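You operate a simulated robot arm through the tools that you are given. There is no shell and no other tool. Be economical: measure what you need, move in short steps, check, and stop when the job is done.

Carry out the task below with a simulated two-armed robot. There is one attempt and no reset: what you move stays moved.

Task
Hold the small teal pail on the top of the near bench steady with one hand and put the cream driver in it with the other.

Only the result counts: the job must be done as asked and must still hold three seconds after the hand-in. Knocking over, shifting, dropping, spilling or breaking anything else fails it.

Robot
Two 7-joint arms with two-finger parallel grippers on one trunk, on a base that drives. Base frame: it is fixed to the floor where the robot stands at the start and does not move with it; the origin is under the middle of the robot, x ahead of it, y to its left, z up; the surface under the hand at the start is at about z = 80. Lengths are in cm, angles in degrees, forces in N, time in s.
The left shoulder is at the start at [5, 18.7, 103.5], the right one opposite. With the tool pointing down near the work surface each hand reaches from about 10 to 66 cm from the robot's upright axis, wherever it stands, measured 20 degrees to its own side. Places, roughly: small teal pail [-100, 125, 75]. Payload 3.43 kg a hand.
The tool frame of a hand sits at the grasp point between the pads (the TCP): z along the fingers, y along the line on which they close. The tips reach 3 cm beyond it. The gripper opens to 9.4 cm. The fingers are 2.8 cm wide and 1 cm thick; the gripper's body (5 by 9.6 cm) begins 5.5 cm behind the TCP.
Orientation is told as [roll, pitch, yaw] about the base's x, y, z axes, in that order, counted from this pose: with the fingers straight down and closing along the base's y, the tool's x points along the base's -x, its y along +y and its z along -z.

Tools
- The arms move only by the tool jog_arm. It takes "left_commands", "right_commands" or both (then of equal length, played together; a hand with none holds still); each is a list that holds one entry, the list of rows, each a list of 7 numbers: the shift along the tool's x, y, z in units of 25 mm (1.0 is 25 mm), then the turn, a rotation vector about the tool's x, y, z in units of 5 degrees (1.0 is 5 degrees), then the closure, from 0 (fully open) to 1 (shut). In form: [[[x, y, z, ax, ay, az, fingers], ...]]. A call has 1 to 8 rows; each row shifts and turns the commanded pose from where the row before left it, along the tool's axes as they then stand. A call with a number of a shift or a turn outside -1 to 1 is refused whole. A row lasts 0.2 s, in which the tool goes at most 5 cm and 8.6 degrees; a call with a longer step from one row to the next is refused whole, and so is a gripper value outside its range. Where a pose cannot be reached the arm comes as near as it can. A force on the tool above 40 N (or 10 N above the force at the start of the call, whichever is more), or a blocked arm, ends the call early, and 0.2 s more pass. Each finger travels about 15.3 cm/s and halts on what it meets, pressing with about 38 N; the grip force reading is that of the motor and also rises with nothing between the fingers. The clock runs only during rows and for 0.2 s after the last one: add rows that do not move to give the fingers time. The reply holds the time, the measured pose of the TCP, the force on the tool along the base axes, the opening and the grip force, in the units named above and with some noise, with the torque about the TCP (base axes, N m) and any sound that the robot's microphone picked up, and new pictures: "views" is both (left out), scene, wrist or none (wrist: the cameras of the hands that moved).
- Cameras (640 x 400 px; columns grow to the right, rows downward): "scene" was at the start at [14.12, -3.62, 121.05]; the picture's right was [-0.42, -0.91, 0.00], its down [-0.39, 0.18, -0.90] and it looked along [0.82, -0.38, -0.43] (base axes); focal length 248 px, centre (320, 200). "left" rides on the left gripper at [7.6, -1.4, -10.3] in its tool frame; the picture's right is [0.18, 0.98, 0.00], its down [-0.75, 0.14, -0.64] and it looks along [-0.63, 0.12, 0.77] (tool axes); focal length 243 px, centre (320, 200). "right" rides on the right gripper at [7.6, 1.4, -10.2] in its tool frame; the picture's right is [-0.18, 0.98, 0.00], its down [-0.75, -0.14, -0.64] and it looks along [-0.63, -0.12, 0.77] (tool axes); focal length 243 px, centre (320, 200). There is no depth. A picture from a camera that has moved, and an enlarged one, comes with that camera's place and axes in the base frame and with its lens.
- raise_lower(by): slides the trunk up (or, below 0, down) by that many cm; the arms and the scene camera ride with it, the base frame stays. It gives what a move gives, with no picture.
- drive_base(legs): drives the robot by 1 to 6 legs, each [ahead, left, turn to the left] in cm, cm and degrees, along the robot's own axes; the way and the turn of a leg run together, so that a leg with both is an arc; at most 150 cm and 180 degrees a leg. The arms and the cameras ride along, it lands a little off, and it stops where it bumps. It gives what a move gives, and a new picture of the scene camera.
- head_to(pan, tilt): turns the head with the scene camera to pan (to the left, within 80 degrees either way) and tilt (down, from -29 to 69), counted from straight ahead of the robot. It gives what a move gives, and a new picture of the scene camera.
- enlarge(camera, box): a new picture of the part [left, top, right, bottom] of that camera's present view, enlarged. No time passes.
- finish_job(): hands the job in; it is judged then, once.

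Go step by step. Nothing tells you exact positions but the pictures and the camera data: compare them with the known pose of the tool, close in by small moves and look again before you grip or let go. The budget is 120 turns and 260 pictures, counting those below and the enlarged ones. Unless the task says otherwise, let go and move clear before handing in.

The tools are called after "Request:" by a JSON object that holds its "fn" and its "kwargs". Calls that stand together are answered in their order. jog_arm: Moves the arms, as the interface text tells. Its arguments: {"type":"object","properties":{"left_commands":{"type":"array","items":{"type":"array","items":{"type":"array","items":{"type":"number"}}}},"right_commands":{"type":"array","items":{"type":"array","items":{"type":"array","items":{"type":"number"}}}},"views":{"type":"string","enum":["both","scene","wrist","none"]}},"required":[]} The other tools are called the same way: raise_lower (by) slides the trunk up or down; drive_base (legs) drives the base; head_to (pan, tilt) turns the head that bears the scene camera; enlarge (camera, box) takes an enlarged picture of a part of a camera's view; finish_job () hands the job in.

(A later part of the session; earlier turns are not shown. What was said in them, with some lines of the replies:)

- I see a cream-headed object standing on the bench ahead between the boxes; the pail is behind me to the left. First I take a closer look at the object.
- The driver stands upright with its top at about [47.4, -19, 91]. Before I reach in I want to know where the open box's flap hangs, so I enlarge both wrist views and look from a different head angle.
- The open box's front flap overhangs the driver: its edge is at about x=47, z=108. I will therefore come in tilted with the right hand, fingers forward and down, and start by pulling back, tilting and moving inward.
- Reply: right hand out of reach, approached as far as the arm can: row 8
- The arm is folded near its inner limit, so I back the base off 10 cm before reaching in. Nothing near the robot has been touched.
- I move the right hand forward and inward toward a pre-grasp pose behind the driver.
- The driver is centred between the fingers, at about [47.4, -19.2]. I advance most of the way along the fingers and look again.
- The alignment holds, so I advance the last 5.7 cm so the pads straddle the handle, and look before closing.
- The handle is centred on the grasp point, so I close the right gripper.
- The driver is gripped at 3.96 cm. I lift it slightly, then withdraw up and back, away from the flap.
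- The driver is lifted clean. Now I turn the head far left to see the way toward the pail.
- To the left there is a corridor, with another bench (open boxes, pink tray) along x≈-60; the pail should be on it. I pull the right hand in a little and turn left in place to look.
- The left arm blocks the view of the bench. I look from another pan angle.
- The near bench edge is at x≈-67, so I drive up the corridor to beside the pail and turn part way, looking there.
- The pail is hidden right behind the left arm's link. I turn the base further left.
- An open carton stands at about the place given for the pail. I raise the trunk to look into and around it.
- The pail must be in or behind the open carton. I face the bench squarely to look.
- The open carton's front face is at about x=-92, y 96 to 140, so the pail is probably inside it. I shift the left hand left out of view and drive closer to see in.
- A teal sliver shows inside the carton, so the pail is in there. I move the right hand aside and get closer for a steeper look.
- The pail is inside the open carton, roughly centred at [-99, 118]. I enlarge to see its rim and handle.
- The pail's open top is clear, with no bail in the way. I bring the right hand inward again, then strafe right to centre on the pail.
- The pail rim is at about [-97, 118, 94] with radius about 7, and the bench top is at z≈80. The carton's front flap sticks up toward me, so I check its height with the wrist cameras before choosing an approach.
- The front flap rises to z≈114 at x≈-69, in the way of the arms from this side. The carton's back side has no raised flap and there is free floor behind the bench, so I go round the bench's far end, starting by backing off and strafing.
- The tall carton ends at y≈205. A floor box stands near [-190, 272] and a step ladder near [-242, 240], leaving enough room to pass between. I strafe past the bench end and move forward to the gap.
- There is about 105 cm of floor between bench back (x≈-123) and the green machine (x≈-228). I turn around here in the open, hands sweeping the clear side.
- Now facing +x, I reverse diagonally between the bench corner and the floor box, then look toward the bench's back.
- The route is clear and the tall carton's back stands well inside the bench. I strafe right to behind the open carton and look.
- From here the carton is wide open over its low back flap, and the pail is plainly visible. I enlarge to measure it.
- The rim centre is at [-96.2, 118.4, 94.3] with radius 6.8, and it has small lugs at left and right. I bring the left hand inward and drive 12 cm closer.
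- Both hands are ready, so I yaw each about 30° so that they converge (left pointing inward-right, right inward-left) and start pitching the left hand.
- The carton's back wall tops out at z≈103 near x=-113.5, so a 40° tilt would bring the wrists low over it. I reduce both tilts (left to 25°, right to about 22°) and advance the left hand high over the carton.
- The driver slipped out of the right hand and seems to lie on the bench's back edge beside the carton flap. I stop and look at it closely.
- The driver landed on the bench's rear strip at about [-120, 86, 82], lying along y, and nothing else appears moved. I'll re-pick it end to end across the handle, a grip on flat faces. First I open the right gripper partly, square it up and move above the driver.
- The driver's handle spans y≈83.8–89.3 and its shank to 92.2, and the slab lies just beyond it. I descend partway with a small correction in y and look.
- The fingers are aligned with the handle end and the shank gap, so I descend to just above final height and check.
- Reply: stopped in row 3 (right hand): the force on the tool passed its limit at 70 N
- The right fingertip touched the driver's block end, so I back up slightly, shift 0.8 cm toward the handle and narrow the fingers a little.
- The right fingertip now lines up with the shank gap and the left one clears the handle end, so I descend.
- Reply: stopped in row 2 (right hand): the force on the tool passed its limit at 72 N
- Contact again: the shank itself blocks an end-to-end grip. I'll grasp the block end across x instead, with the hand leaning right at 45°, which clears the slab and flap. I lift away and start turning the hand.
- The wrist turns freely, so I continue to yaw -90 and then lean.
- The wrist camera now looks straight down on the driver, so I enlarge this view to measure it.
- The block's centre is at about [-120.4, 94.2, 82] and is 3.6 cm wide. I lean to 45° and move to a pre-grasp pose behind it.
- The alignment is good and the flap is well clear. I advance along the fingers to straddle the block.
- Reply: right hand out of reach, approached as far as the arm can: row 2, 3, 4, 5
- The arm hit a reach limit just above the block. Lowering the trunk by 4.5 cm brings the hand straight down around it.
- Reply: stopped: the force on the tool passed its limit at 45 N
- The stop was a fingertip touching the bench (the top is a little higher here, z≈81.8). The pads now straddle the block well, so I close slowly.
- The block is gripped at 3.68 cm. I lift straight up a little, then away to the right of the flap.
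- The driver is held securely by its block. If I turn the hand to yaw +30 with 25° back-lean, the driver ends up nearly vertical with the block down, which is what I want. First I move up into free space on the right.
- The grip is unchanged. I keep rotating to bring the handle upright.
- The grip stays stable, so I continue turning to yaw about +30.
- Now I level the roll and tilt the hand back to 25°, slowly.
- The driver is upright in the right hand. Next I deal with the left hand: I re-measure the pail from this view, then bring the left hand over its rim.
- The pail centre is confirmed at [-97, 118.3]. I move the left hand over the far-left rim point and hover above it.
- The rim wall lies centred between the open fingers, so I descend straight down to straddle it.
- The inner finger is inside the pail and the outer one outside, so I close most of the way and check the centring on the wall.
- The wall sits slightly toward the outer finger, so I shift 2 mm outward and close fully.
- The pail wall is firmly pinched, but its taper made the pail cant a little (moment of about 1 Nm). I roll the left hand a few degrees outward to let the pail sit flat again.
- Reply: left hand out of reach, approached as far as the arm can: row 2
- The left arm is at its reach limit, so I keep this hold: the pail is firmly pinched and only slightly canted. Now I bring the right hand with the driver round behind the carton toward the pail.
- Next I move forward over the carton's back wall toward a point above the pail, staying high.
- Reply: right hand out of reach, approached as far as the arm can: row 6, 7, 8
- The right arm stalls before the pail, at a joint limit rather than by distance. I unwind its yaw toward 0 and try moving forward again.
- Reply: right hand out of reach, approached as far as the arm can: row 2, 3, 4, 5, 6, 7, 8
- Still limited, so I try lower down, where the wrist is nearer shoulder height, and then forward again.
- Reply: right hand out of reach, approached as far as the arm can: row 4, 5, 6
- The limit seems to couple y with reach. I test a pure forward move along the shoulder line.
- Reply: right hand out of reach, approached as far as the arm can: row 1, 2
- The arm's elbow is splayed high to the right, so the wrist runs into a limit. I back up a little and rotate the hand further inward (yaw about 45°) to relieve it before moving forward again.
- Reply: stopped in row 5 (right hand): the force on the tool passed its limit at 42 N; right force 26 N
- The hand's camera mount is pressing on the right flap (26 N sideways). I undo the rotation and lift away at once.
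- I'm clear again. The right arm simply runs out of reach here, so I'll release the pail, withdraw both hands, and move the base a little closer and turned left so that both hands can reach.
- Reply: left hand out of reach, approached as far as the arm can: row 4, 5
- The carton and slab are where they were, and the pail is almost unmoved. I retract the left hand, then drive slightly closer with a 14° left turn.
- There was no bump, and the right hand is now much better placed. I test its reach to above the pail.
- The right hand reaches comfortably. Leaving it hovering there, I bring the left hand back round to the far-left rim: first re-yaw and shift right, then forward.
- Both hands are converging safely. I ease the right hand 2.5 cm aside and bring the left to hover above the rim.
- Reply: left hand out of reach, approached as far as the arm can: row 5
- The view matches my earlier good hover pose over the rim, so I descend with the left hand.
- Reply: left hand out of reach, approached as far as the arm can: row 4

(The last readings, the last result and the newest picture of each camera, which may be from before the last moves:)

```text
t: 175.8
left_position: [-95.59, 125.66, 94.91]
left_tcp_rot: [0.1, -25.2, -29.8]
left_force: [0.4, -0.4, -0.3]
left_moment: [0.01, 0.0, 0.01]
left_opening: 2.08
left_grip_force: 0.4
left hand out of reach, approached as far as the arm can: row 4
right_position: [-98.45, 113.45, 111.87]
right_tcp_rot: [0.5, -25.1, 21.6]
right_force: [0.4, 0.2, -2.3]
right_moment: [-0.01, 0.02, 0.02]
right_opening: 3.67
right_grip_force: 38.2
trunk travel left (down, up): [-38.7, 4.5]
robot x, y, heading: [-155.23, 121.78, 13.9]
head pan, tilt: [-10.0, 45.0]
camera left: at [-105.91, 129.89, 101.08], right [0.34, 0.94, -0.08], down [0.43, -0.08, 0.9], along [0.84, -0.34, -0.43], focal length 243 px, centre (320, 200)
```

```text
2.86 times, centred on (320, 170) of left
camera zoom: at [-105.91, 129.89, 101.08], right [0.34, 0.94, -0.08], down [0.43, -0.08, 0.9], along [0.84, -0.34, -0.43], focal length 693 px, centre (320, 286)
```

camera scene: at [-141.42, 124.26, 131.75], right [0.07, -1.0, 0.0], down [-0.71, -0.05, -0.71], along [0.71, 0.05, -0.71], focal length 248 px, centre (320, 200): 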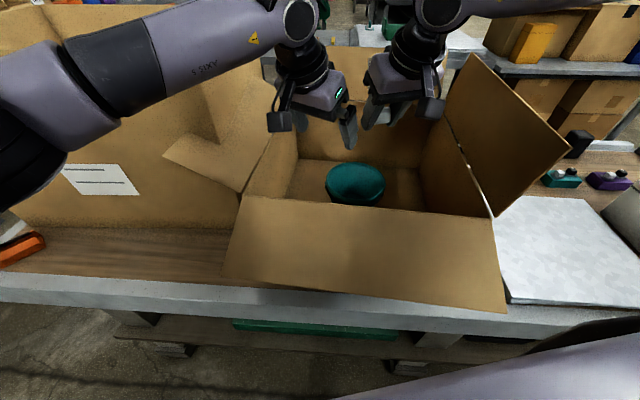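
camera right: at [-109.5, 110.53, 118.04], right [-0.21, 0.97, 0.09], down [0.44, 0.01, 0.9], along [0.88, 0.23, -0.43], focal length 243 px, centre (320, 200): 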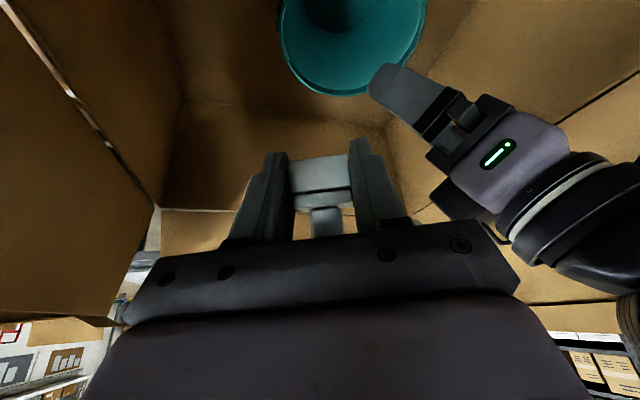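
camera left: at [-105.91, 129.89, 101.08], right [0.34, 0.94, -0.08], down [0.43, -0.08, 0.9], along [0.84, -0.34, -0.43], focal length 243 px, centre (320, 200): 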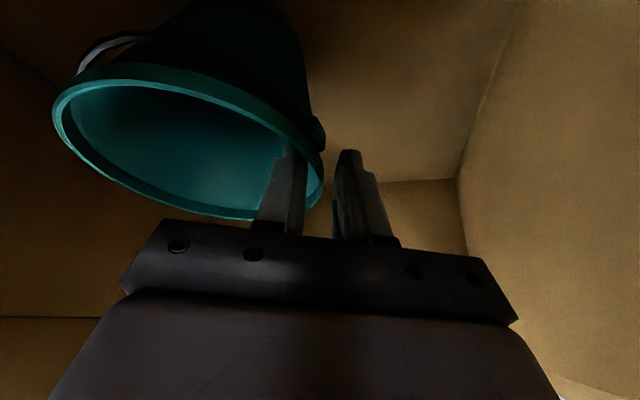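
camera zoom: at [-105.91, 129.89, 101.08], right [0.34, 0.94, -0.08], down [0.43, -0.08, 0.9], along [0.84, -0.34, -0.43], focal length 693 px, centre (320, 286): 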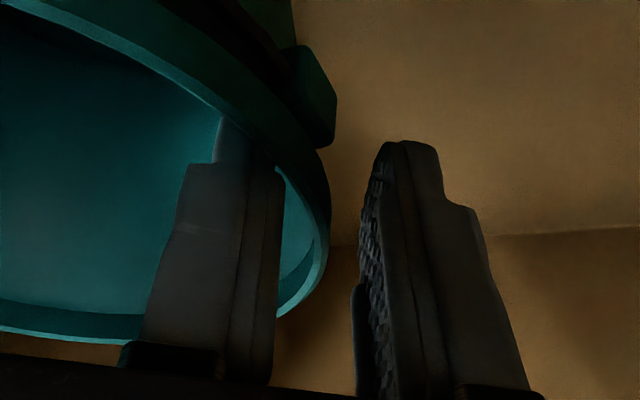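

The wall is centred between the fingers. I close gently so as not to cant the pail.

Request:
{"fn": "jog_arm", "kwargs": {"left_commands": [[[0, 0, 0, 0, 0, 0, 0.83], [0, 0, 0, 0, 0, 0, 0.86], [0, 0, 0, 0, 0, 0, 0.88], [0, 0, 0, 0, 0, 0, 0.9], [0, 0, 0, 0, 0, 0, 0.9], [0, 0, 0, 0, 0, 0, 0.9]]], "views": "both"}}

Request:
{"fn": "enlarge", "kwargs": {"camera": "scene", "box": [260, 100, 460, 230]}}

```text
t: 177.2
left_position: [-95.41, 125.73, 94.92]
left_tcp_rot: [0.0, -25.1, -29.9]
left_force: [0.1, 0.0, 0.7]
left_moment: [0.0, 0.0, 0.0]
left_opening: 0.95
left_grip_force: 0.2
right_position: [-98.47, 113.5, 111.81]
right_tcp_rot: [0.5, -25.1, 21.7]
right_force: [-0.3, -0.5, -0.7]
right_moment: [0.01, 0.03, 0.03]
right_opening: 3.66
right_grip_force: 37.8
trunk travel left (down, up): [-38.7, 4.5]
robot x, y, heading: [-154.96, 122.18, 13.6]
head pan, tilt: [-10.0, 45.0]
camera scene: at [-141.45, 124.28, 131.75], right [0.07, -1.0, 0.0], down [-0.71, -0.05, -0.71], along [0.71, 0.05, -0.71], focal length 248 px, centre (320, 200)
camera left: at [-105.91, 129.91, 101.07], right [0.34, 0.94, -0.08], down [0.43, -0.08, 0.9], along [0.84, -0.34, -0.43], focal length 243 px, centre (320, 200)
```

scene: 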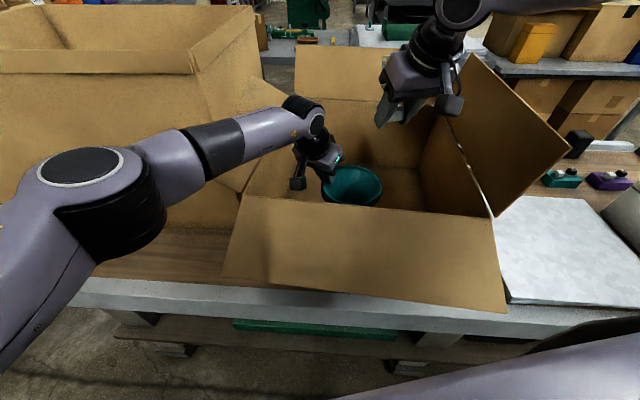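
left: 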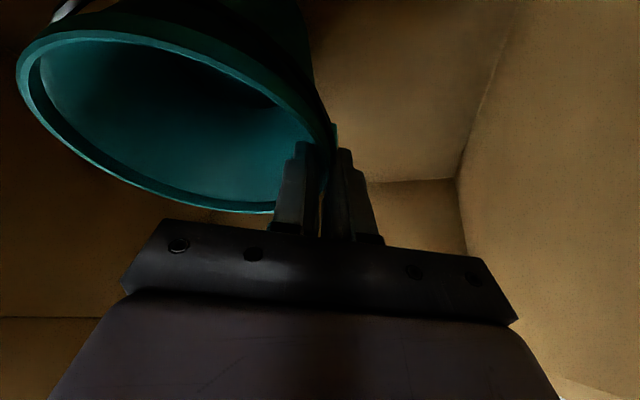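

```text
3.08 times, centred on (360, 165) of scene
camera zoom: at [-141.45, 124.28, 131.75], right [0.07, -1.0, 0.0], down [-0.71, -0.05, -0.71], along [0.71, 0.05, -0.71], focal length 762 px, centre (197, 308)
```

zoom: 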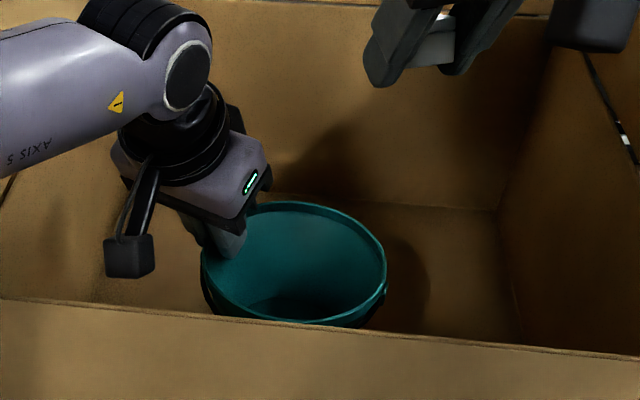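

The fingers just rest at the wall without pressing, so I close fully for a firm hold.

Request:
{"fn": "jog_arm", "kwargs": {"left_commands": [[[0, 0, 0, 0, 0, 0, 0.93], [0, 0, 0, 0, 0, 0, 0.96], [0, 0, 0, 0, 0, 0, 1], [0, 0, 0, 0, 0, 0, 1]]], "views": "wrist"}}

Request:
{"fn": "enlarge", "kwargs": {"camera": "scene", "box": [260, 100, 460, 230]}}

```text
t: 178.2
left_position: [-95.49, 125.64, 95.13]
left_tcp_rot: [0.0, -25.3, -29.8]
left_force: [3.5, -2.6, 8.6]
left_moment: [-0.87, 0.22, 0.39]
left_opening: 0.69
left_grip_force: 37.8
right_position: [-98.56, 113.52, 111.86]
right_tcp_rot: [0.6, -25.1, 21.7]
right_force: [0.7, -0.5, -1.4]
right_moment: [0.0, 0.02, -0.01]
right_opening: 3.64
right_grip_force: 38.5
trunk travel left (down, up): [-38.7, 4.5]
robot x, y, heading: [-155.16, 122.5, 13.8]
head pan, tilt: [-10.0, 45.0]
camera left: at [-105.91, 129.88, 101.16], right [0.34, 0.94, -0.08], down [0.42, -0.08, 0.9], along [0.84, -0.34, -0.42], focal length 243 px, centre (320, 200)
```

left: 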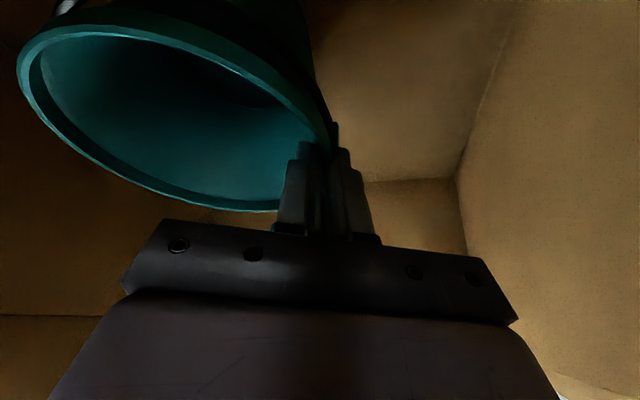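

```text
3.08 times, centred on (360, 165) of scene
camera zoom: at [-141.5, 124.26, 131.76], right [0.07, -1.0, 0.0], down [-0.71, -0.05, -0.71], along [0.71, 0.05, -0.71], focal length 762 px, centre (197, 308)
```

zoom: 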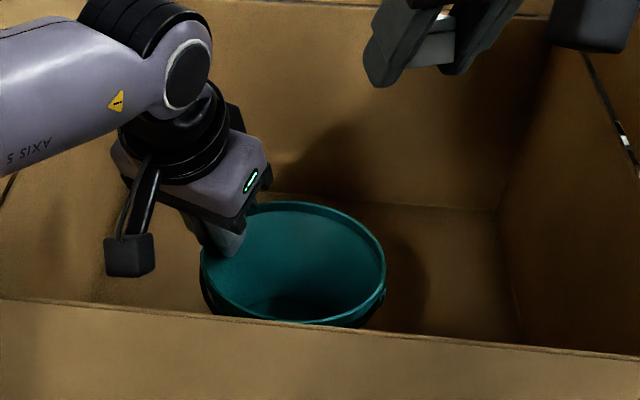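

The pail is held firmly and upright, with its centre now at about [-99, 120.2]. I move the right hand over its right half and lower to just above the rim.

Request:
{"fn": "jog_arm", "kwargs": {"right_commands": [[[0.41, 0.85, 0.5, 0, 0, 0, 1], [0.41, 0.85, 0.6, 0, 0, 0, 1], [0.4, 0, 0.85, 0, 0, 0, 1], [0.4, 0, 0.85, 0, 0, 0, 1], [0.4, 0, 0.85, 0, 0, 0, 1], [0, 0, 0, 0, 0, 0, 1]]]}}

Request:
{"fn": "enlarge", "kwargs": {"camera": "scene", "box": [260, 70, 460, 230]}}

```text
t: 179.6
left_position: [-95.55, 125.78, 95.17]
left_tcp_rot: [0.0, -25.4, -29.7]
left_force: [3.8, -0.1, 12.7]
left_moment: [-0.71, 0.45, 0.26]
left_opening: 0.69
left_grip_force: 37.7
right_position: [-100.9, 117.24, 101.61]
right_tcp_rot: [0.6, -25.1, 21.6]
right_force: [0.2, 0.0, -0.9]
right_moment: [0.01, 0.04, 0.01]
right_opening: 3.67
right_grip_force: 38.0
trunk travel left (down, up): [-38.7, 4.5]
robot x, y, heading: [-155.56, 122.26, 13.8]
head pan, tilt: [-10.0, 45.0]
camera scene: at [-141.53, 124.28, 131.77], right [0.07, -1.0, 0.0], down [-0.71, -0.05, -0.71], along [0.71, 0.05, -0.71], focal length 248 px, centre (320, 200)
camera right: at [-111.86, 114.28, 107.81], right [-0.21, 0.97, 0.09], down [0.44, 0.01, 0.9], along [0.88, 0.23, -0.43], focal length 243 px, centre (320, 200)
```

scene: 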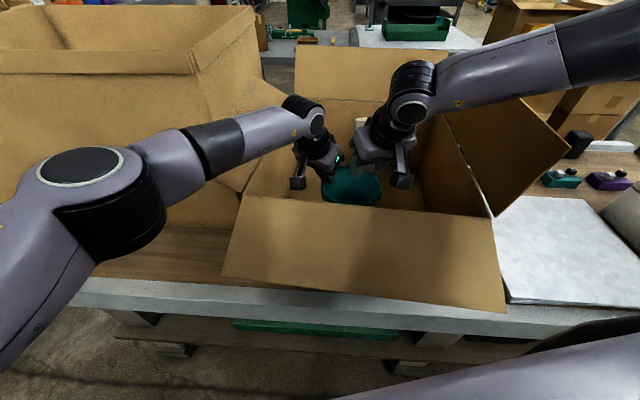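
right: 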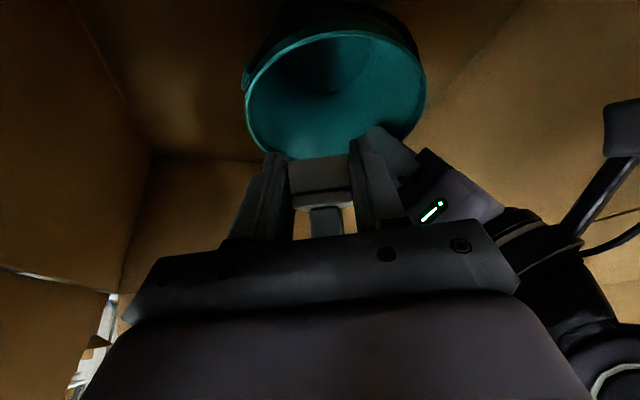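

```text
2.50 times, centred on (360, 150) of scene
camera zoom: at [-141.53, 124.28, 131.77], right [0.07, -1.0, 0.0], down [-0.71, -0.05, -0.71], along [0.71, 0.05, -0.71], focal length 619 px, centre (220, 325)
```

zoom: 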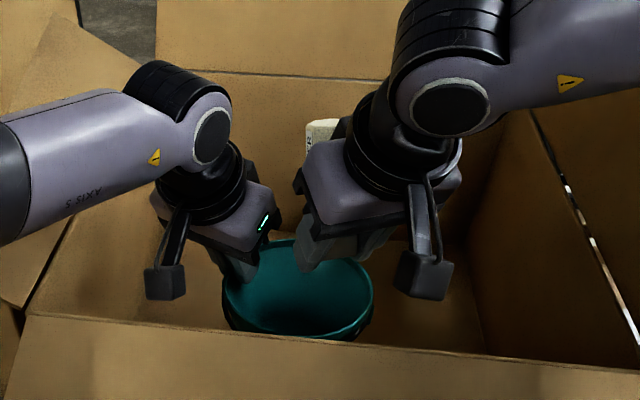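

There is about 2 cm of clearance between the hands. I lower the driver into the pail in small steps.

Request:
{"fn": "jog_arm", "kwargs": {"right_commands": [[[0.38, -0.1, 0.85, 0, 0, 0, 1], [0.38, 0, 0.85, 0, 0, 0, 1], [0.38, 0, 0.85, 0, 0, 0, 1], [0, 0, 0, 0, 0, 0, 1]]]}}

Request:
{"fn": "enlarge", "kwargs": {"camera": "scene", "box": [260, 70, 460, 230]}}

```text
t: 180.3
left_position: [-95.48, 125.61, 94.96]
left_tcp_rot: [-0.1, -25.2, -29.8]
left_force: [-2.6, 1.2, 8.7]
left_moment: [-0.54, 0.97, -0.26]
left_opening: 0.71
left_grip_force: 37.9
right_position: [-100.6, 117.23, 97.68]
right_tcp_rot: [0.5, -25.9, 21.6]
right_force: [-0.5, -2.2, 9.9]
right_moment: [-0.35, 1.54, 0.42]
right_opening: 3.65
right_grip_force: 37.8
right hand out of reach, approached as far as the arm can: row 3
trunk travel left (down, up): [-38.7, 4.5]
robot x, y, heading: [-155.38, 122.47, 13.9]
head pan, tilt: [-10.0, 45.0]
stopped in row 3 (right hand): the force on the tool passed its limit at 63 N (the readings are from after the stop); the commanded pose is now the measured one
camera scene: at [-141.58, 124.29, 131.78], right [0.07, -1.0, 0.0], down [-0.7, -0.05, -0.71], along [0.71, 0.05, -0.71], focal length 248 px, centre (320, 200)
camera right: at [-111.65, 114.29, 103.69], right [-0.21, 0.97, 0.09], down [0.42, 0.01, 0.91], along [0.88, 0.23, -0.41], focal length 243 px, centre (320, 200)
```

scene: 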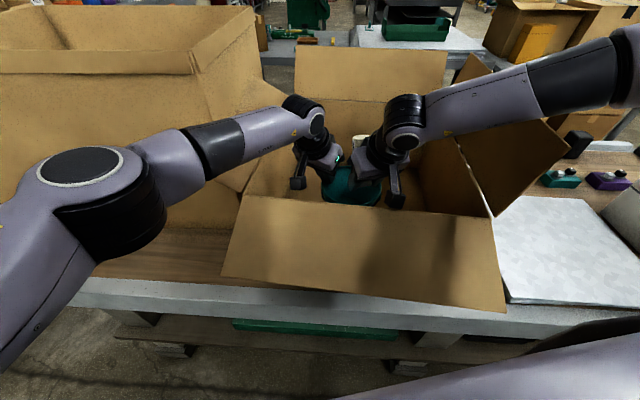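
right: 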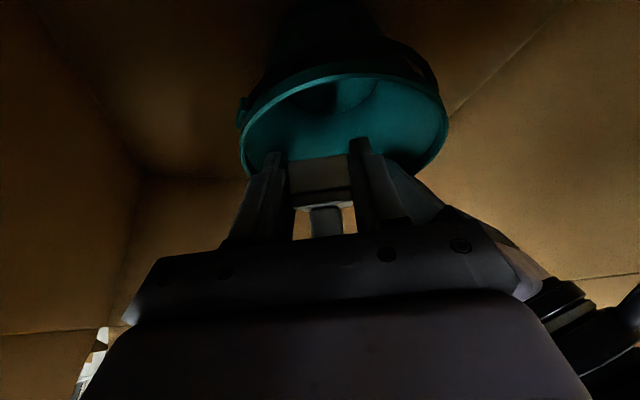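

```text
2.50 times, centred on (360, 150) of scene
camera zoom: at [-141.58, 124.29, 131.78], right [0.07, -1.0, 0.0], down [-0.7, -0.05, -0.71], along [0.71, 0.05, -0.71], focal length 619 px, centre (220, 325)
```

zoom: 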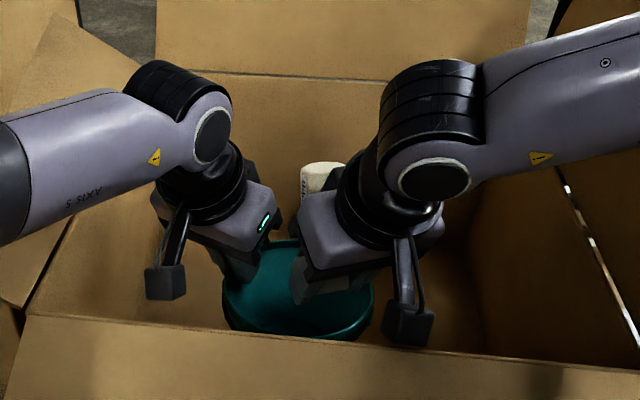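

The right hand's camera block touched the carton's back wall; the torque shows contact about 15 cm behind the TCP. I lift off, shift 2.6 cm forward and re-check.

Request:
{"fn": "jog_arm", "kwargs": {"right_commands": [[[-0.25, 0, -0.6, 0, 0, 0, 1], [-0.15, 0, -0.3, 0, 0, 0, 1], [-0.44, -0.19, 0.2, 0, 0, 0, 1], [-0.5, -0.22, 0.24, 0, 0, 0, 1], [0, 0, 0, 0, 0, 0, 1]]]}}

Request:
{"fn": "enlarge", "kwargs": {"camera": "scene", "box": [260, 70, 460, 230]}}

```text
t: 181.5
left_position: [-95.48, 125.58, 94.93]
left_tcp_rot: [0.0, -25.2, -29.8]
left_force: [-0.1, -0.7, 14.5]
left_moment: [-0.55, 0.74, 0.05]
left_opening: 0.71
left_grip_force: 38.1
right_position: [-97.96, 117.25, 100.26]
right_tcp_rot: [0.4, -25.8, 21.6]
right_force: [-1.1, 0.4, -1.8]
right_moment: [0.03, 0.01, 0.0]
right_opening: 3.64
right_grip_force: 37.7
trunk travel left (down, up): [-38.7, 4.5]
robot x, y, heading: [-154.83, 122.34, 13.8]
head pan, tilt: [-10.0, 45.0]
camera scene: at [-141.56, 124.26, 131.77], right [0.07, -1.0, 0.0], down [-0.7, -0.05, -0.71], along [0.71, 0.05, -0.71], focal length 248 px, centre (320, 200)
camera right: at [-109.02, 114.23, 106.23], right [-0.21, 0.97, 0.09], down [0.43, 0.01, 0.91], along [0.88, 0.23, -0.42], focal length 243 px, centre (320, 200)
```

scene: 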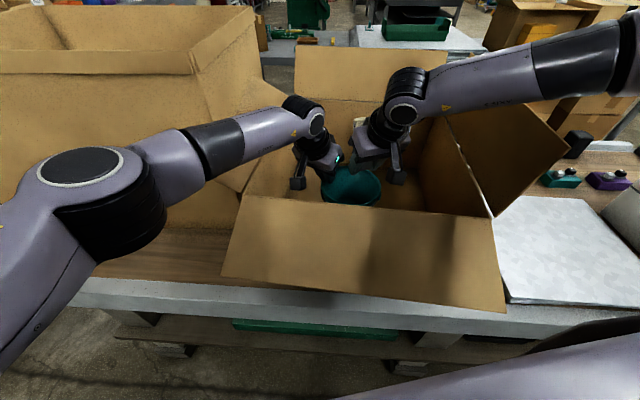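
right: 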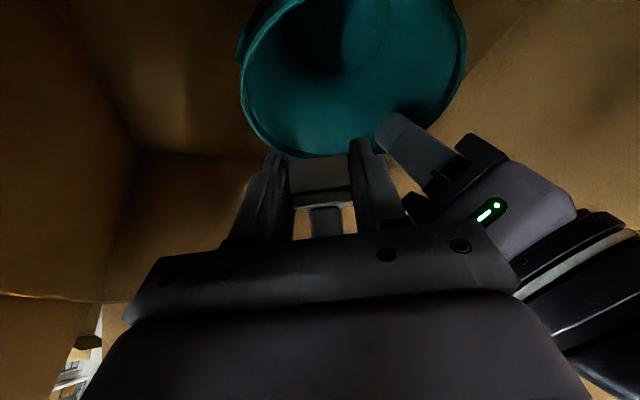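

```text
2.50 times, centred on (360, 150) of scene
camera zoom: at [-141.56, 124.26, 131.77], right [0.07, -1.0, 0.0], down [-0.7, -0.05, -0.71], along [0.71, 0.05, -0.71], focal length 619 px, centre (220, 325)
```

zoom: 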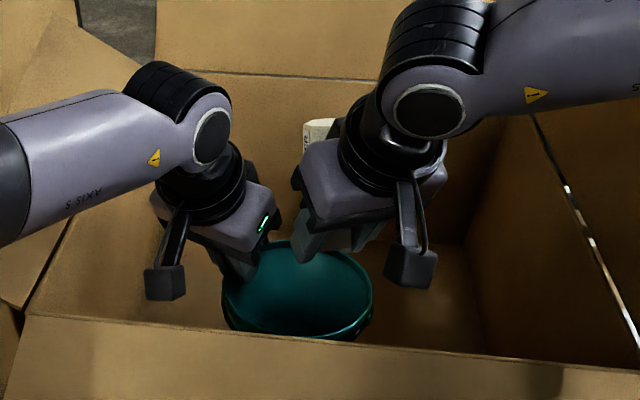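

The carton and pail are unchanged and the camera block is now inside the carton wall. I lower again.

Request:
{"fn": "jog_arm", "kwargs": {"right_commands": [[[0.38, 0, 0.82, 0, 0, 0, 1], [0.38, 0, 0.82, 0, 0, 0, 1], [0.38, 0, 0.82, 0, 0, 0, 1], [0, 0, 0, 0, 0, 0, 1]]]}}

Request:
{"fn": "enlarge", "kwargs": {"camera": "scene", "box": [260, 70, 460, 230]}}

```text
t: 182.5
left_position: [-95.65, 125.49, 95.08]
left_tcp_rot: [-0.2, -25.4, -30.0]
left_force: [3.1, -12.2, 20.8]
left_moment: [-0.7, 0.66, 0.15]
left_opening: 0.64
left_grip_force: 38.0
right_position: [-98.62, 115.97, 95.21]
right_tcp_rot: [0.9, -26.7, 21.8]
right_force: [7.4, 17.6, 21.1]
right_moment: [-0.37, -0.27, 0.26]
right_opening: 3.65
right_grip_force: 37.8
right hand out of reach, approached as far as the arm can: row 2, 3
trunk travel left (down, up): [-38.7, 4.5]
robot x, y, heading: [-155.29, 122.08, 13.6]
head pan, tilt: [-10.0, 45.0]
camera scene: at [-141.75, 124.38, 131.84], right [0.07, -1.0, 0.0], down [-0.7, -0.05, -0.71], along [0.71, 0.05, -0.7], focal length 248 px, centre (320, 200)
camera right: at [-109.71, 112.91, 101.04], right [-0.22, 0.97, 0.1], down [0.41, 0.0, 0.91], along [0.88, 0.24, -0.4], focal length 243 px, centre (320, 200)
```

scene: 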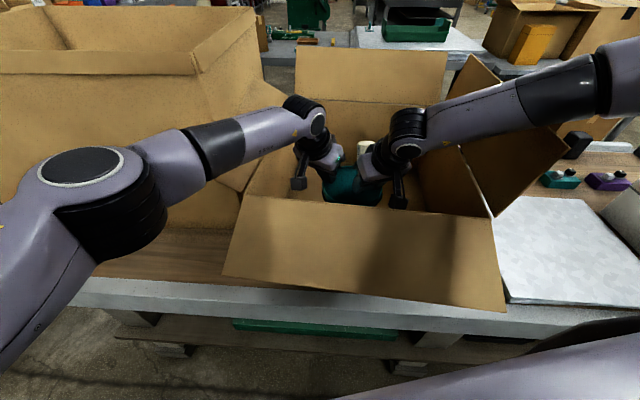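
right: 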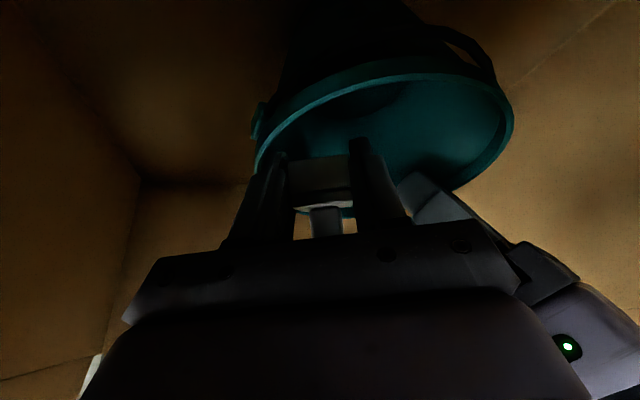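

```text
2.50 times, centred on (360, 150) of scene
camera zoom: at [-141.75, 124.38, 131.84], right [0.07, -1.0, 0.0], down [-0.7, -0.05, -0.71], along [0.71, 0.05, -0.7], focal length 619 px, centre (220, 325)
```

zoom: 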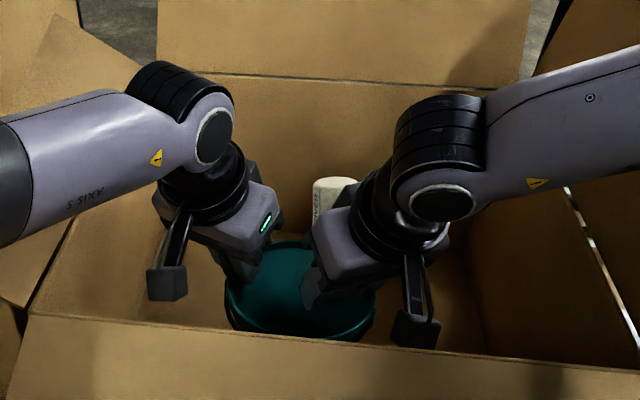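

The arm is at its low limit and drifted right until a finger rested on the rim. I raise 1 cm and shift 2 cm left, so the block is centred inside the mouth.

Request:
{"fn": "jog_arm", "kwargs": {"right_commands": [[[-0.17, 0, -0.4, 0, 0, 0, 1], [-0.15, 0.4, 0, 0, 0, 0, 1], [-0.15, 0.4, 0, 0, 0, 0, 1], [0, 0, 0, 0, 0, 0, 1]]]}}

Request:
{"fn": "enlarge", "kwargs": {"camera": "right", "box": [210, 20, 530, 240]}}

Request:
{"fn": "enlarge", "kwargs": {"camera": "scene", "box": [300, 110, 440, 220]}}

```text
t: 183.5
left_position: [-95.49, 125.74, 94.98]
left_tcp_rot: [0.2, -25.0, -29.7]
left_force: [-2.7, -4.1, 14.5]
left_moment: [-0.82, 0.29, -0.06]
left_opening: 0.74
left_grip_force: 38.0
right_position: [-99.34, 116.62, 96.06]
right_tcp_rot: [0.7, -25.8, 21.4]
right_force: [-0.1, 1.0, -1.5]
right_moment: [-0.01, 0.0, -0.03]
right_opening: 3.62
right_grip_force: 37.9
right hand out of reach, approached as far as the arm can: row 3
trunk travel left (down, up): [-38.7, 4.5]
robot x, y, heading: [-155.33, 121.94, 13.9]
head pan, tilt: [-10.0, 45.0]
camera scene: at [-141.61, 124.23, 131.77], right [0.07, -1.0, 0.0], down [-0.7, -0.05, -0.71], along [0.71, 0.05, -0.71], focal length 248 px, centre (320, 200)
camera right: at [-110.34, 113.72, 102.2], right [-0.21, 0.97, 0.09], down [0.43, 0.01, 0.9], along [0.88, 0.23, -0.42], focal length 243 px, centre (320, 200)
```

scene: 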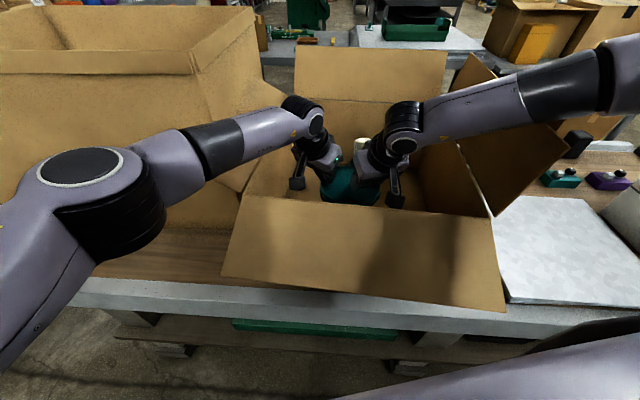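
right: 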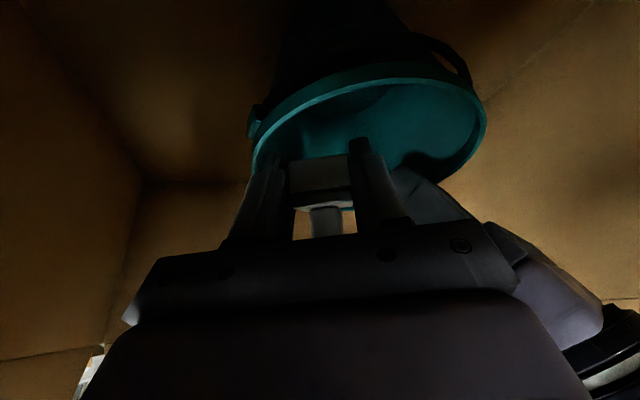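

```text
1.82 times, centred on (370, 130) of right
camera zoom: at [-110.34, 113.72, 102.2], right [-0.21, 0.97, 0.09], down [0.43, 0.01, 0.9], along [0.88, 0.23, -0.42], focal length 441 px, centre (229, 327)
```

zoom: 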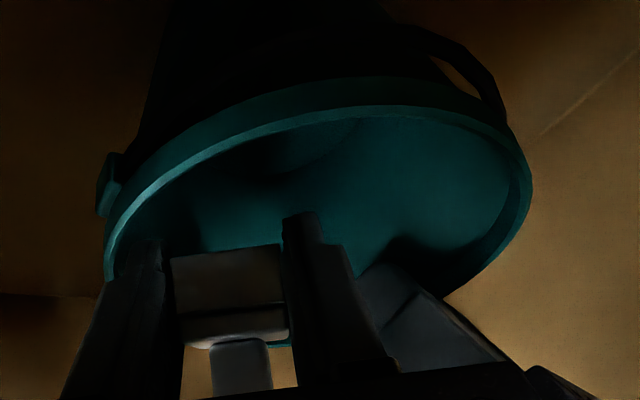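

```text
3.64 times, centred on (370, 165) of scene
camera zoom: at [-141.61, 124.23, 131.77], right [0.07, -1.0, 0.0], down [-0.7, -0.05, -0.71], along [0.71, 0.05, -0.71], focal length 901 px, centre (138, 327)
```

zoom: 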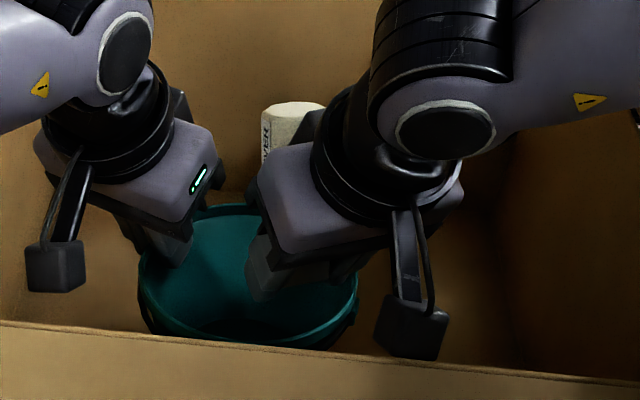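

The block is inside the mouth, toward the right. I raise slightly so the fingertips clear the rim and nudge 1 cm left before releasing.

Request:
{"fn": "jog_arm", "kwargs": {"right_commands": [[[-0.25, 0.1, -0.5, 0, 0, 0, 1], [-0.16, 0.4, 0.05, 0, 0, 0, 1], [0, 0, 0, 0, 0, 0, 1]]], "views": "none"}}

Request:
{"fn": "enlarge", "kwargs": {"camera": "right", "box": [210, 20, 530, 240]}}

Request:
{"fn": "enlarge", "kwargs": {"camera": "scene", "box": [300, 110, 440, 220]}}

```text
t: 184.3
left_position: [-95.55, 125.52, 94.93]
left_tcp_rot: [0.0, -25.1, -29.9]
left_force: [-4.9, -2.1, 15.0]
left_moment: [-0.63, 0.52, -0.11]
left_opening: 0.68
left_grip_force: 37.7
right_position: [-99.49, 117.62, 97.88]
right_tcp_rot: [0.6, -25.9, 21.5]
right_force: [0.2, -0.8, -1.5]
right_moment: [0.01, 0.05, 0.01]
right_opening: 3.65
right_grip_force: 37.8
right hand out of reach, approached as far as the arm can: row 2
trunk travel left (down, up): [-38.7, 4.5]
robot x, y, heading: [-155.39, 121.99, 13.8]
head pan, tilt: [-10.0, 45.0]
```

```text
1.82 times, centred on (370, 130) of right
camera zoom: at [-110.54, 114.69, 103.88], right [-0.21, 0.97, 0.09], down [0.42, 0.01, 0.91], along [0.88, 0.23, -0.41], focal length 441 px, centre (229, 327)
```

zoom: 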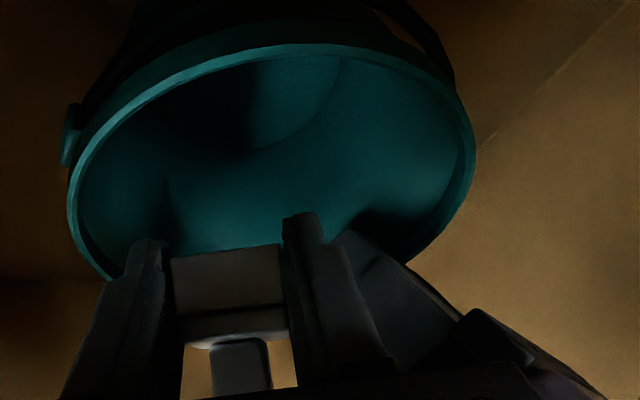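

```text
3.64 times, centred on (370, 165) of scene
camera zoom: at [-141.64, 124.25, 131.78], right [0.07, -1.0, 0.0], down [-0.7, -0.05, -0.71], along [0.71, 0.05, -0.71], focal length 901 px, centre (138, 327)
```

zoom: 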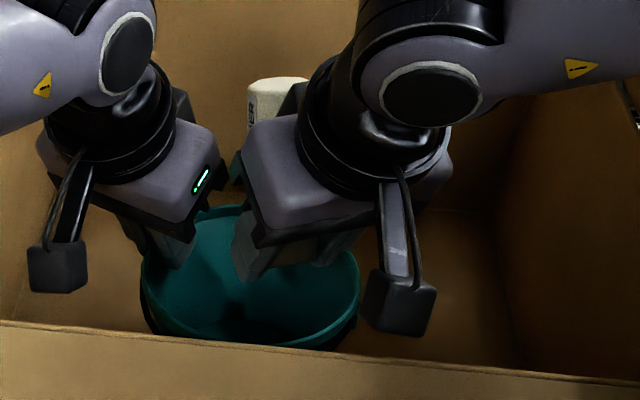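

The drop point is well inside the pail's mouth and the fingertips are above the rim. I release the driver with a modest opening.

Request:
{"fn": "jog_arm", "kwargs": {"right_commands": [[[0, 0, 0, 0, 0, 0, 0.42], [0, 0, 0, 0, 0, 0, 0.42], [0, 0, 0, 0, 0, 0, 0.42]]]}}

Request:
{"fn": "enlarge", "kwargs": {"camera": "scene", "box": [300, 110, 440, 220]}}

```text
t: 185.1
left_position: [-95.54, 125.5, 95.05]
left_tcp_rot: [0.0, -25.3, -30.0]
left_force: [-4.7, -1.7, 14.1]
left_moment: [-0.68, 0.61, -0.15]
left_opening: 0.69
left_grip_force: 37.6
right_position: [-99.36, 117.65, 97.86]
right_tcp_rot: [0.7, -26.0, 21.5]
right_force: [-0.1, 0.7, -0.2]
right_moment: [0.0, -0.01, 0.01]
right_opening: 5.42
right_grip_force: 0.0
trunk travel left (down, up): [-38.7, 4.5]
robot x, y, heading: [-155.05, 121.51, 13.8]
head pan, tilt: [-10.0, 45.0]
camera scene: at [-141.65, 124.25, 131.78], right [0.07, -1.0, 0.0], down [-0.7, -0.05, -0.71], along [0.71, 0.05, -0.71], focal length 248 px, centre (320, 200)
camera right: at [-110.54, 114.69, 103.88], right [-0.21, 0.97, 0.09], down [0.42, 0.01, 0.91], along [0.88, 0.23, -0.41], focal length 243 px, centre (320, 200)
```

scene: 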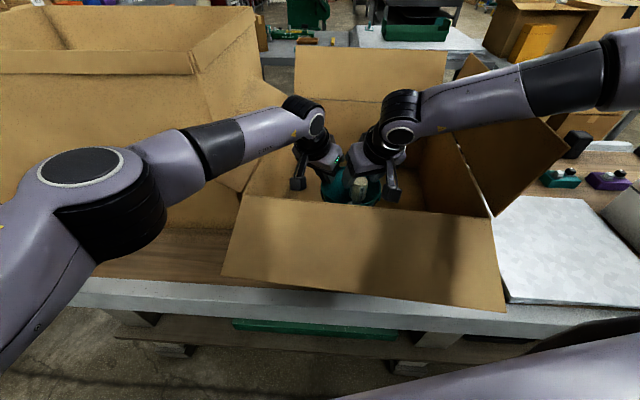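
right: 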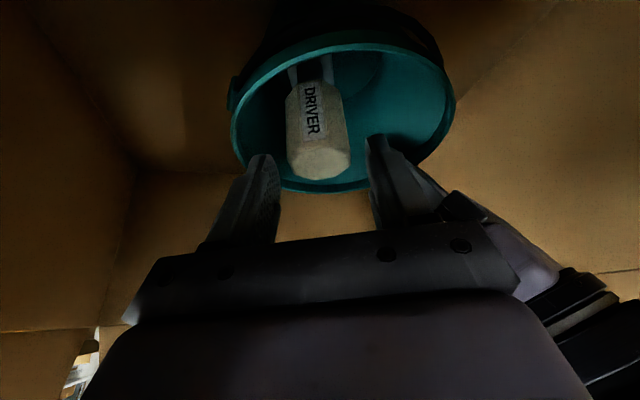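

```text
3.64 times, centred on (370, 165) of scene
camera zoom: at [-141.65, 124.25, 131.78], right [0.07, -1.0, 0.0], down [-0.7, -0.05, -0.71], along [0.71, 0.05, -0.71], focal length 901 px, centre (138, 327)
```

zoom: 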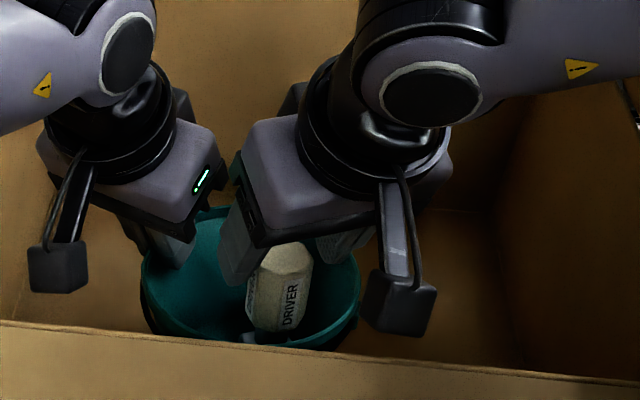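

The driver stands inside the pail, block down. I withdraw the right hand straight up while the left still holds the pail.

Request:
{"fn": "jog_arm", "kwargs": {"right_commands": [[[-0.4, 0, -0.86, 0, 0, 0, 0.42], [-0.4, 0, -0.86, 0, 0, 0, 0.42], [-0.4, 0, -0.86, 0, 0, 0, 0.42], [-0.4, 0, -0.86, 0, 0, 0, 0.42], [-0.4, 0, -0.86, 0, 0, 0, 0.42], [-0.4, 0, -0.86, 0, 0, 0, 0.42], [0.3, 0, -0.6, 0, 0, 0, 0.42]]], "views": "none"}}

Request:
{"fn": "jog_arm", "kwargs": {"right_commands": [[[0.84, 0.3, -0.39, 0, 0, 0, 0.42], [0.84, 0.3, -0.39, 0, 0, 0, 0.42], [0.84, 0.3, -0.39, 0, 0, 0, 0.42], [0.84, 0.3, -0.39, 0, 0, 0, 0.42], [0.84, 0.3, -0.39, 0, 0, 0, 0.42], [0.84, 0.3, -0.39, 0, 0, 0, 0.42]]], "views": "scene"}}

```text
t: 186.7
left_position: [-95.45, 125.63, 95.07]
left_tcp_rot: [0.0, -25.3, -29.9]
left_force: [-0.2, -0.8, 15.9]
left_moment: [-0.75, 0.33, -0.02]
left_opening: 0.69
left_grip_force: 37.6
right_position: [-100.64, 117.19, 113.19]
right_tcp_rot: [0.4, -25.8, 21.6]
right_force: [0.3, -0.1, 0.1]
right_moment: [-0.02, 0.01, -0.01]
right_opening: 5.45
right_grip_force: 0.0
trunk travel left (down, up): [-38.7, 4.5]
robot x, y, heading: [-155.1, 122.0, 13.8]
head pan, tilt: [-10.0, 45.0]
```

```text
t: 188.1
left_position: [-95.41, 125.66, 94.88]
left_tcp_rot: [0.1, -25.3, -29.7]
left_force: [2.2, 1.7, 18.3]
left_moment: [-0.73, 0.3, 0.09]
left_opening: 0.71
left_grip_force: 37.7
right_position: [-115.53, 116.11, 112.8]
right_tcp_rot: [0.5, -26.0, 21.4]
right_force: [-0.4, 0.0, -0.3]
right_moment: [0.01, -0.02, -0.02]
right_opening: 5.44
right_grip_force: 0.1
trunk travel left (down, up): [-38.7, 4.5]
robot x, y, heading: [-155.15, 122.21, 13.8]
head pan, tilt: [-10.0, 45.0]
camera scene: at [-141.6, 124.29, 131.78], right [0.07, -1.0, 0.0], down [-0.7, -0.05, -0.71], along [0.71, 0.05, -0.71], focal length 248 px, centre (320, 200)
```

scene: 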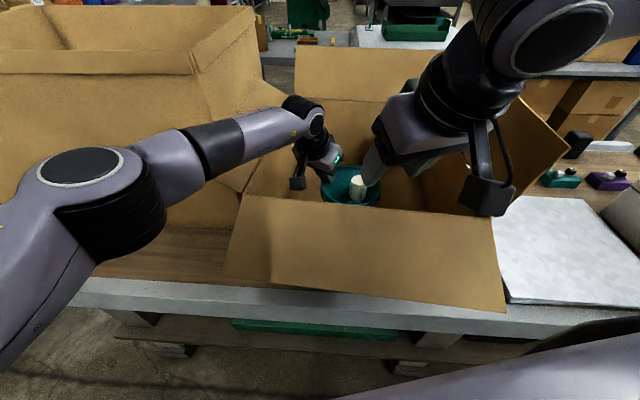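

The right hand is clear. I release the pail gently with a small opening and lift the left hand straight up.

Request:
{"fn": "jog_arm", "kwargs": {"left_commands": [[[0, 0, 0, 0, 0, 0, 0.94], [0, 0, 0, 0, 0, 0, 0.9], [0, 0, 0, 0, 0, 0, 0.85], [0, 0, 0, 0, 0, 0, 0.78], [0, 0, 0, 0, 0, 0, 0.78], [-0.3, 0, -0.65, 0, 0, 0, 0.78], [-0.42, 0, -0.9, 0, 0, 0, 0.78], [-0.42, 0, -0.9, 0, 0, 0, 0.78]]], "views": "both"}}

```text
t: 189.9
left_position: [-95.72, 125.53, 101.66]
left_tcp_rot: [-0.1, -25.1, -29.9]
left_force: [-0.2, 0.1, -0.3]
left_moment: [-0.01, 0.0, 0.01]
left_opening: 2.06
left_grip_force: 0.1
right_position: [-115.45, 116.02, 112.83]
right_tcp_rot: [0.5, -25.8, 21.4]
right_force: [-1.1, -0.1, 0.1]
right_moment: [-0.02, -0.01, 0.02]
right_opening: 5.46
right_grip_force: 0.1
trunk travel left (down, up): [-38.7, 4.5]
robot x, y, heading: [-155.29, 122.07, 14.1]
head pan, tilt: [-10.0, 45.0]
camera scene: at [-141.48, 124.27, 131.75], right [0.07, -1.0, 0.0], down [-0.71, -0.05, -0.71], along [0.71, 0.05, -0.71], focal length 248 px, centre (320, 200)
camera left: at [-106.21, 129.86, 107.89], right [0.34, 0.94, -0.08], down [0.43, -0.08, 0.9], along [0.84, -0.34, -0.43], focal length 243 px, centre (320, 200)
```

scene: 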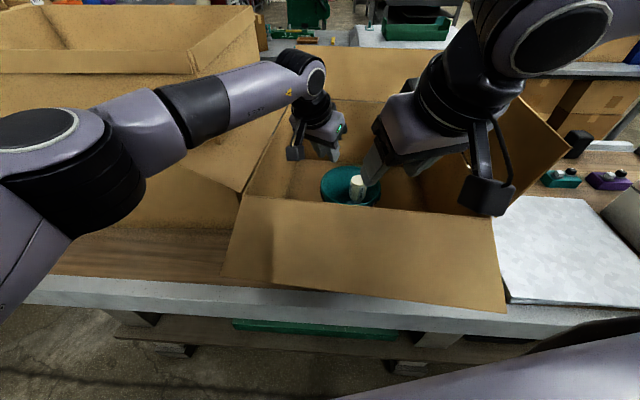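
left: 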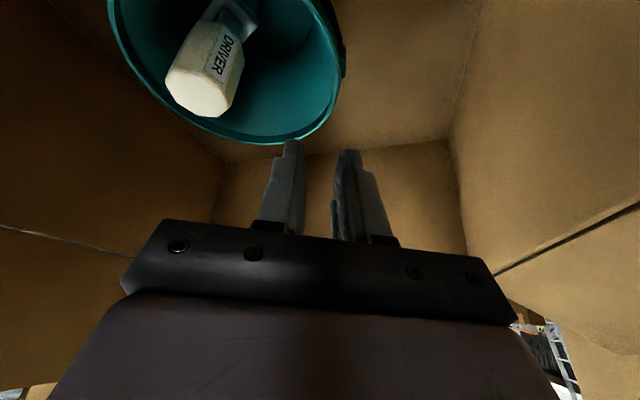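

The pail stands upright with the driver in it. I retract the left hand up and back, clear of the carton.

Request:
{"fn": "jog_arm", "kwargs": {"left_commands": [[[-0.3, 0, -0.8, 0, 0, 0, 0.78], [0.2, -0.2, -0.9, 0, 0, 0, 0.78], [0.7, -0.4, -0.8, 0, 0, 0, 0.78], [0.75, -0.35, -0.7, 0, 0, 0, 0.78], [0.75, -0.35, -0.7, 0, 0, 0, 0.78], [0.75, -0.35, -0.7, 0, 0, 0, 0.78], [0.75, -0.35, -0.7, 0, 0, 0, 0.78]]], "right_commands": [[[0.6, -0.3, -0.3, 0, 0, 0, 0.42], [0.6, -0.3, -0.3, 0, 0, 0, 0.42], [0.6, -0.3, -0.3, 0, 0, 0, 0.42], [0.6, -0.3, -0.3, 0, 0, 0, 0.42], [0, 0, 0, 0, 0, 0, 0.42], [0, 0, 0, 0, 0, 0, 0.42], [0, 0, 0, 0, 0, 0, 0.42]]], "views": "scene"}}

Request:
{"fn": "enlarge", "kwargs": {"camera": "scene", "box": [290, 140, 420, 230]}}

```text
t: 191.5
left_position: [-109.94, 127.99, 110.04]
left_tcp_rot: [0.0, -25.1, -29.9]
left_force: [1.2, -0.7, 0.5]
left_moment: [0.03, -0.03, -0.01]
left_opening: 2.07
left_grip_force: 0.0
right_position: [-120.55, 110.93, 113.0]
right_tcp_rot: [0.5, -25.8, 21.4]
right_force: [0.2, -0.1, 0.6]
right_moment: [0.02, 0.0, 0.0]
right_opening: 5.44
right_grip_force: 0.0
trunk travel left (down, up): [-38.7, 4.5]
robot x, y, heading: [-155.1, 121.79, 13.9]
head pan, tilt: [-10.0, 45.0]
camera scene: at [-141.48, 124.3, 131.76], right [0.07, -1.0, 0.0], down [-0.71, -0.05, -0.71], along [0.71, 0.05, -0.71], focal length 248 px, centre (320, 200)
```

scene: 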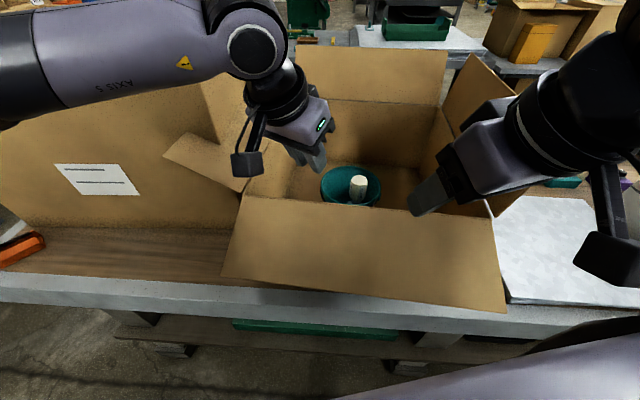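

```text
4.44 times, centred on (355, 185) of scene
camera zoom: at [-141.48, 124.3, 131.76], right [0.07, -1.0, 0.0], down [-0.71, -0.05, -0.71], along [0.71, 0.05, -0.71], focal length 1101 px, centre (164, 267)
```

zoom: 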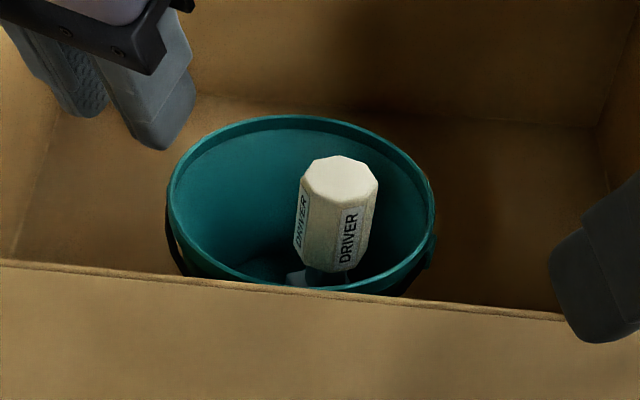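

The driver stands in the upright pail, both hands are clear of it, and the carton and slab look unmoved, so I hand the job in.

Request:
{"fn": "finish_job", "kwargs": {}}

```text
The job is handed in.
```

I put the cream driver in the small teal pail with the right hand while the left hand held the pail. I then let go and moved both hands clear before handing in.

- **Dropped driver:** The right hand dropped the driver once on the way, onto the bench's back edge. I picked it up again, and nothing else looked moved.
- **Pail shift:** The pail moved about 2 cm inside its carton because I had to grip it twice. It was upright at the end.
- **Carton contact:** The right hand bumped the open carton twice, once on its side flap (about 40 N) and once on its back wall (about 60 N). The carton looked unmoved in the pictures afterwards.
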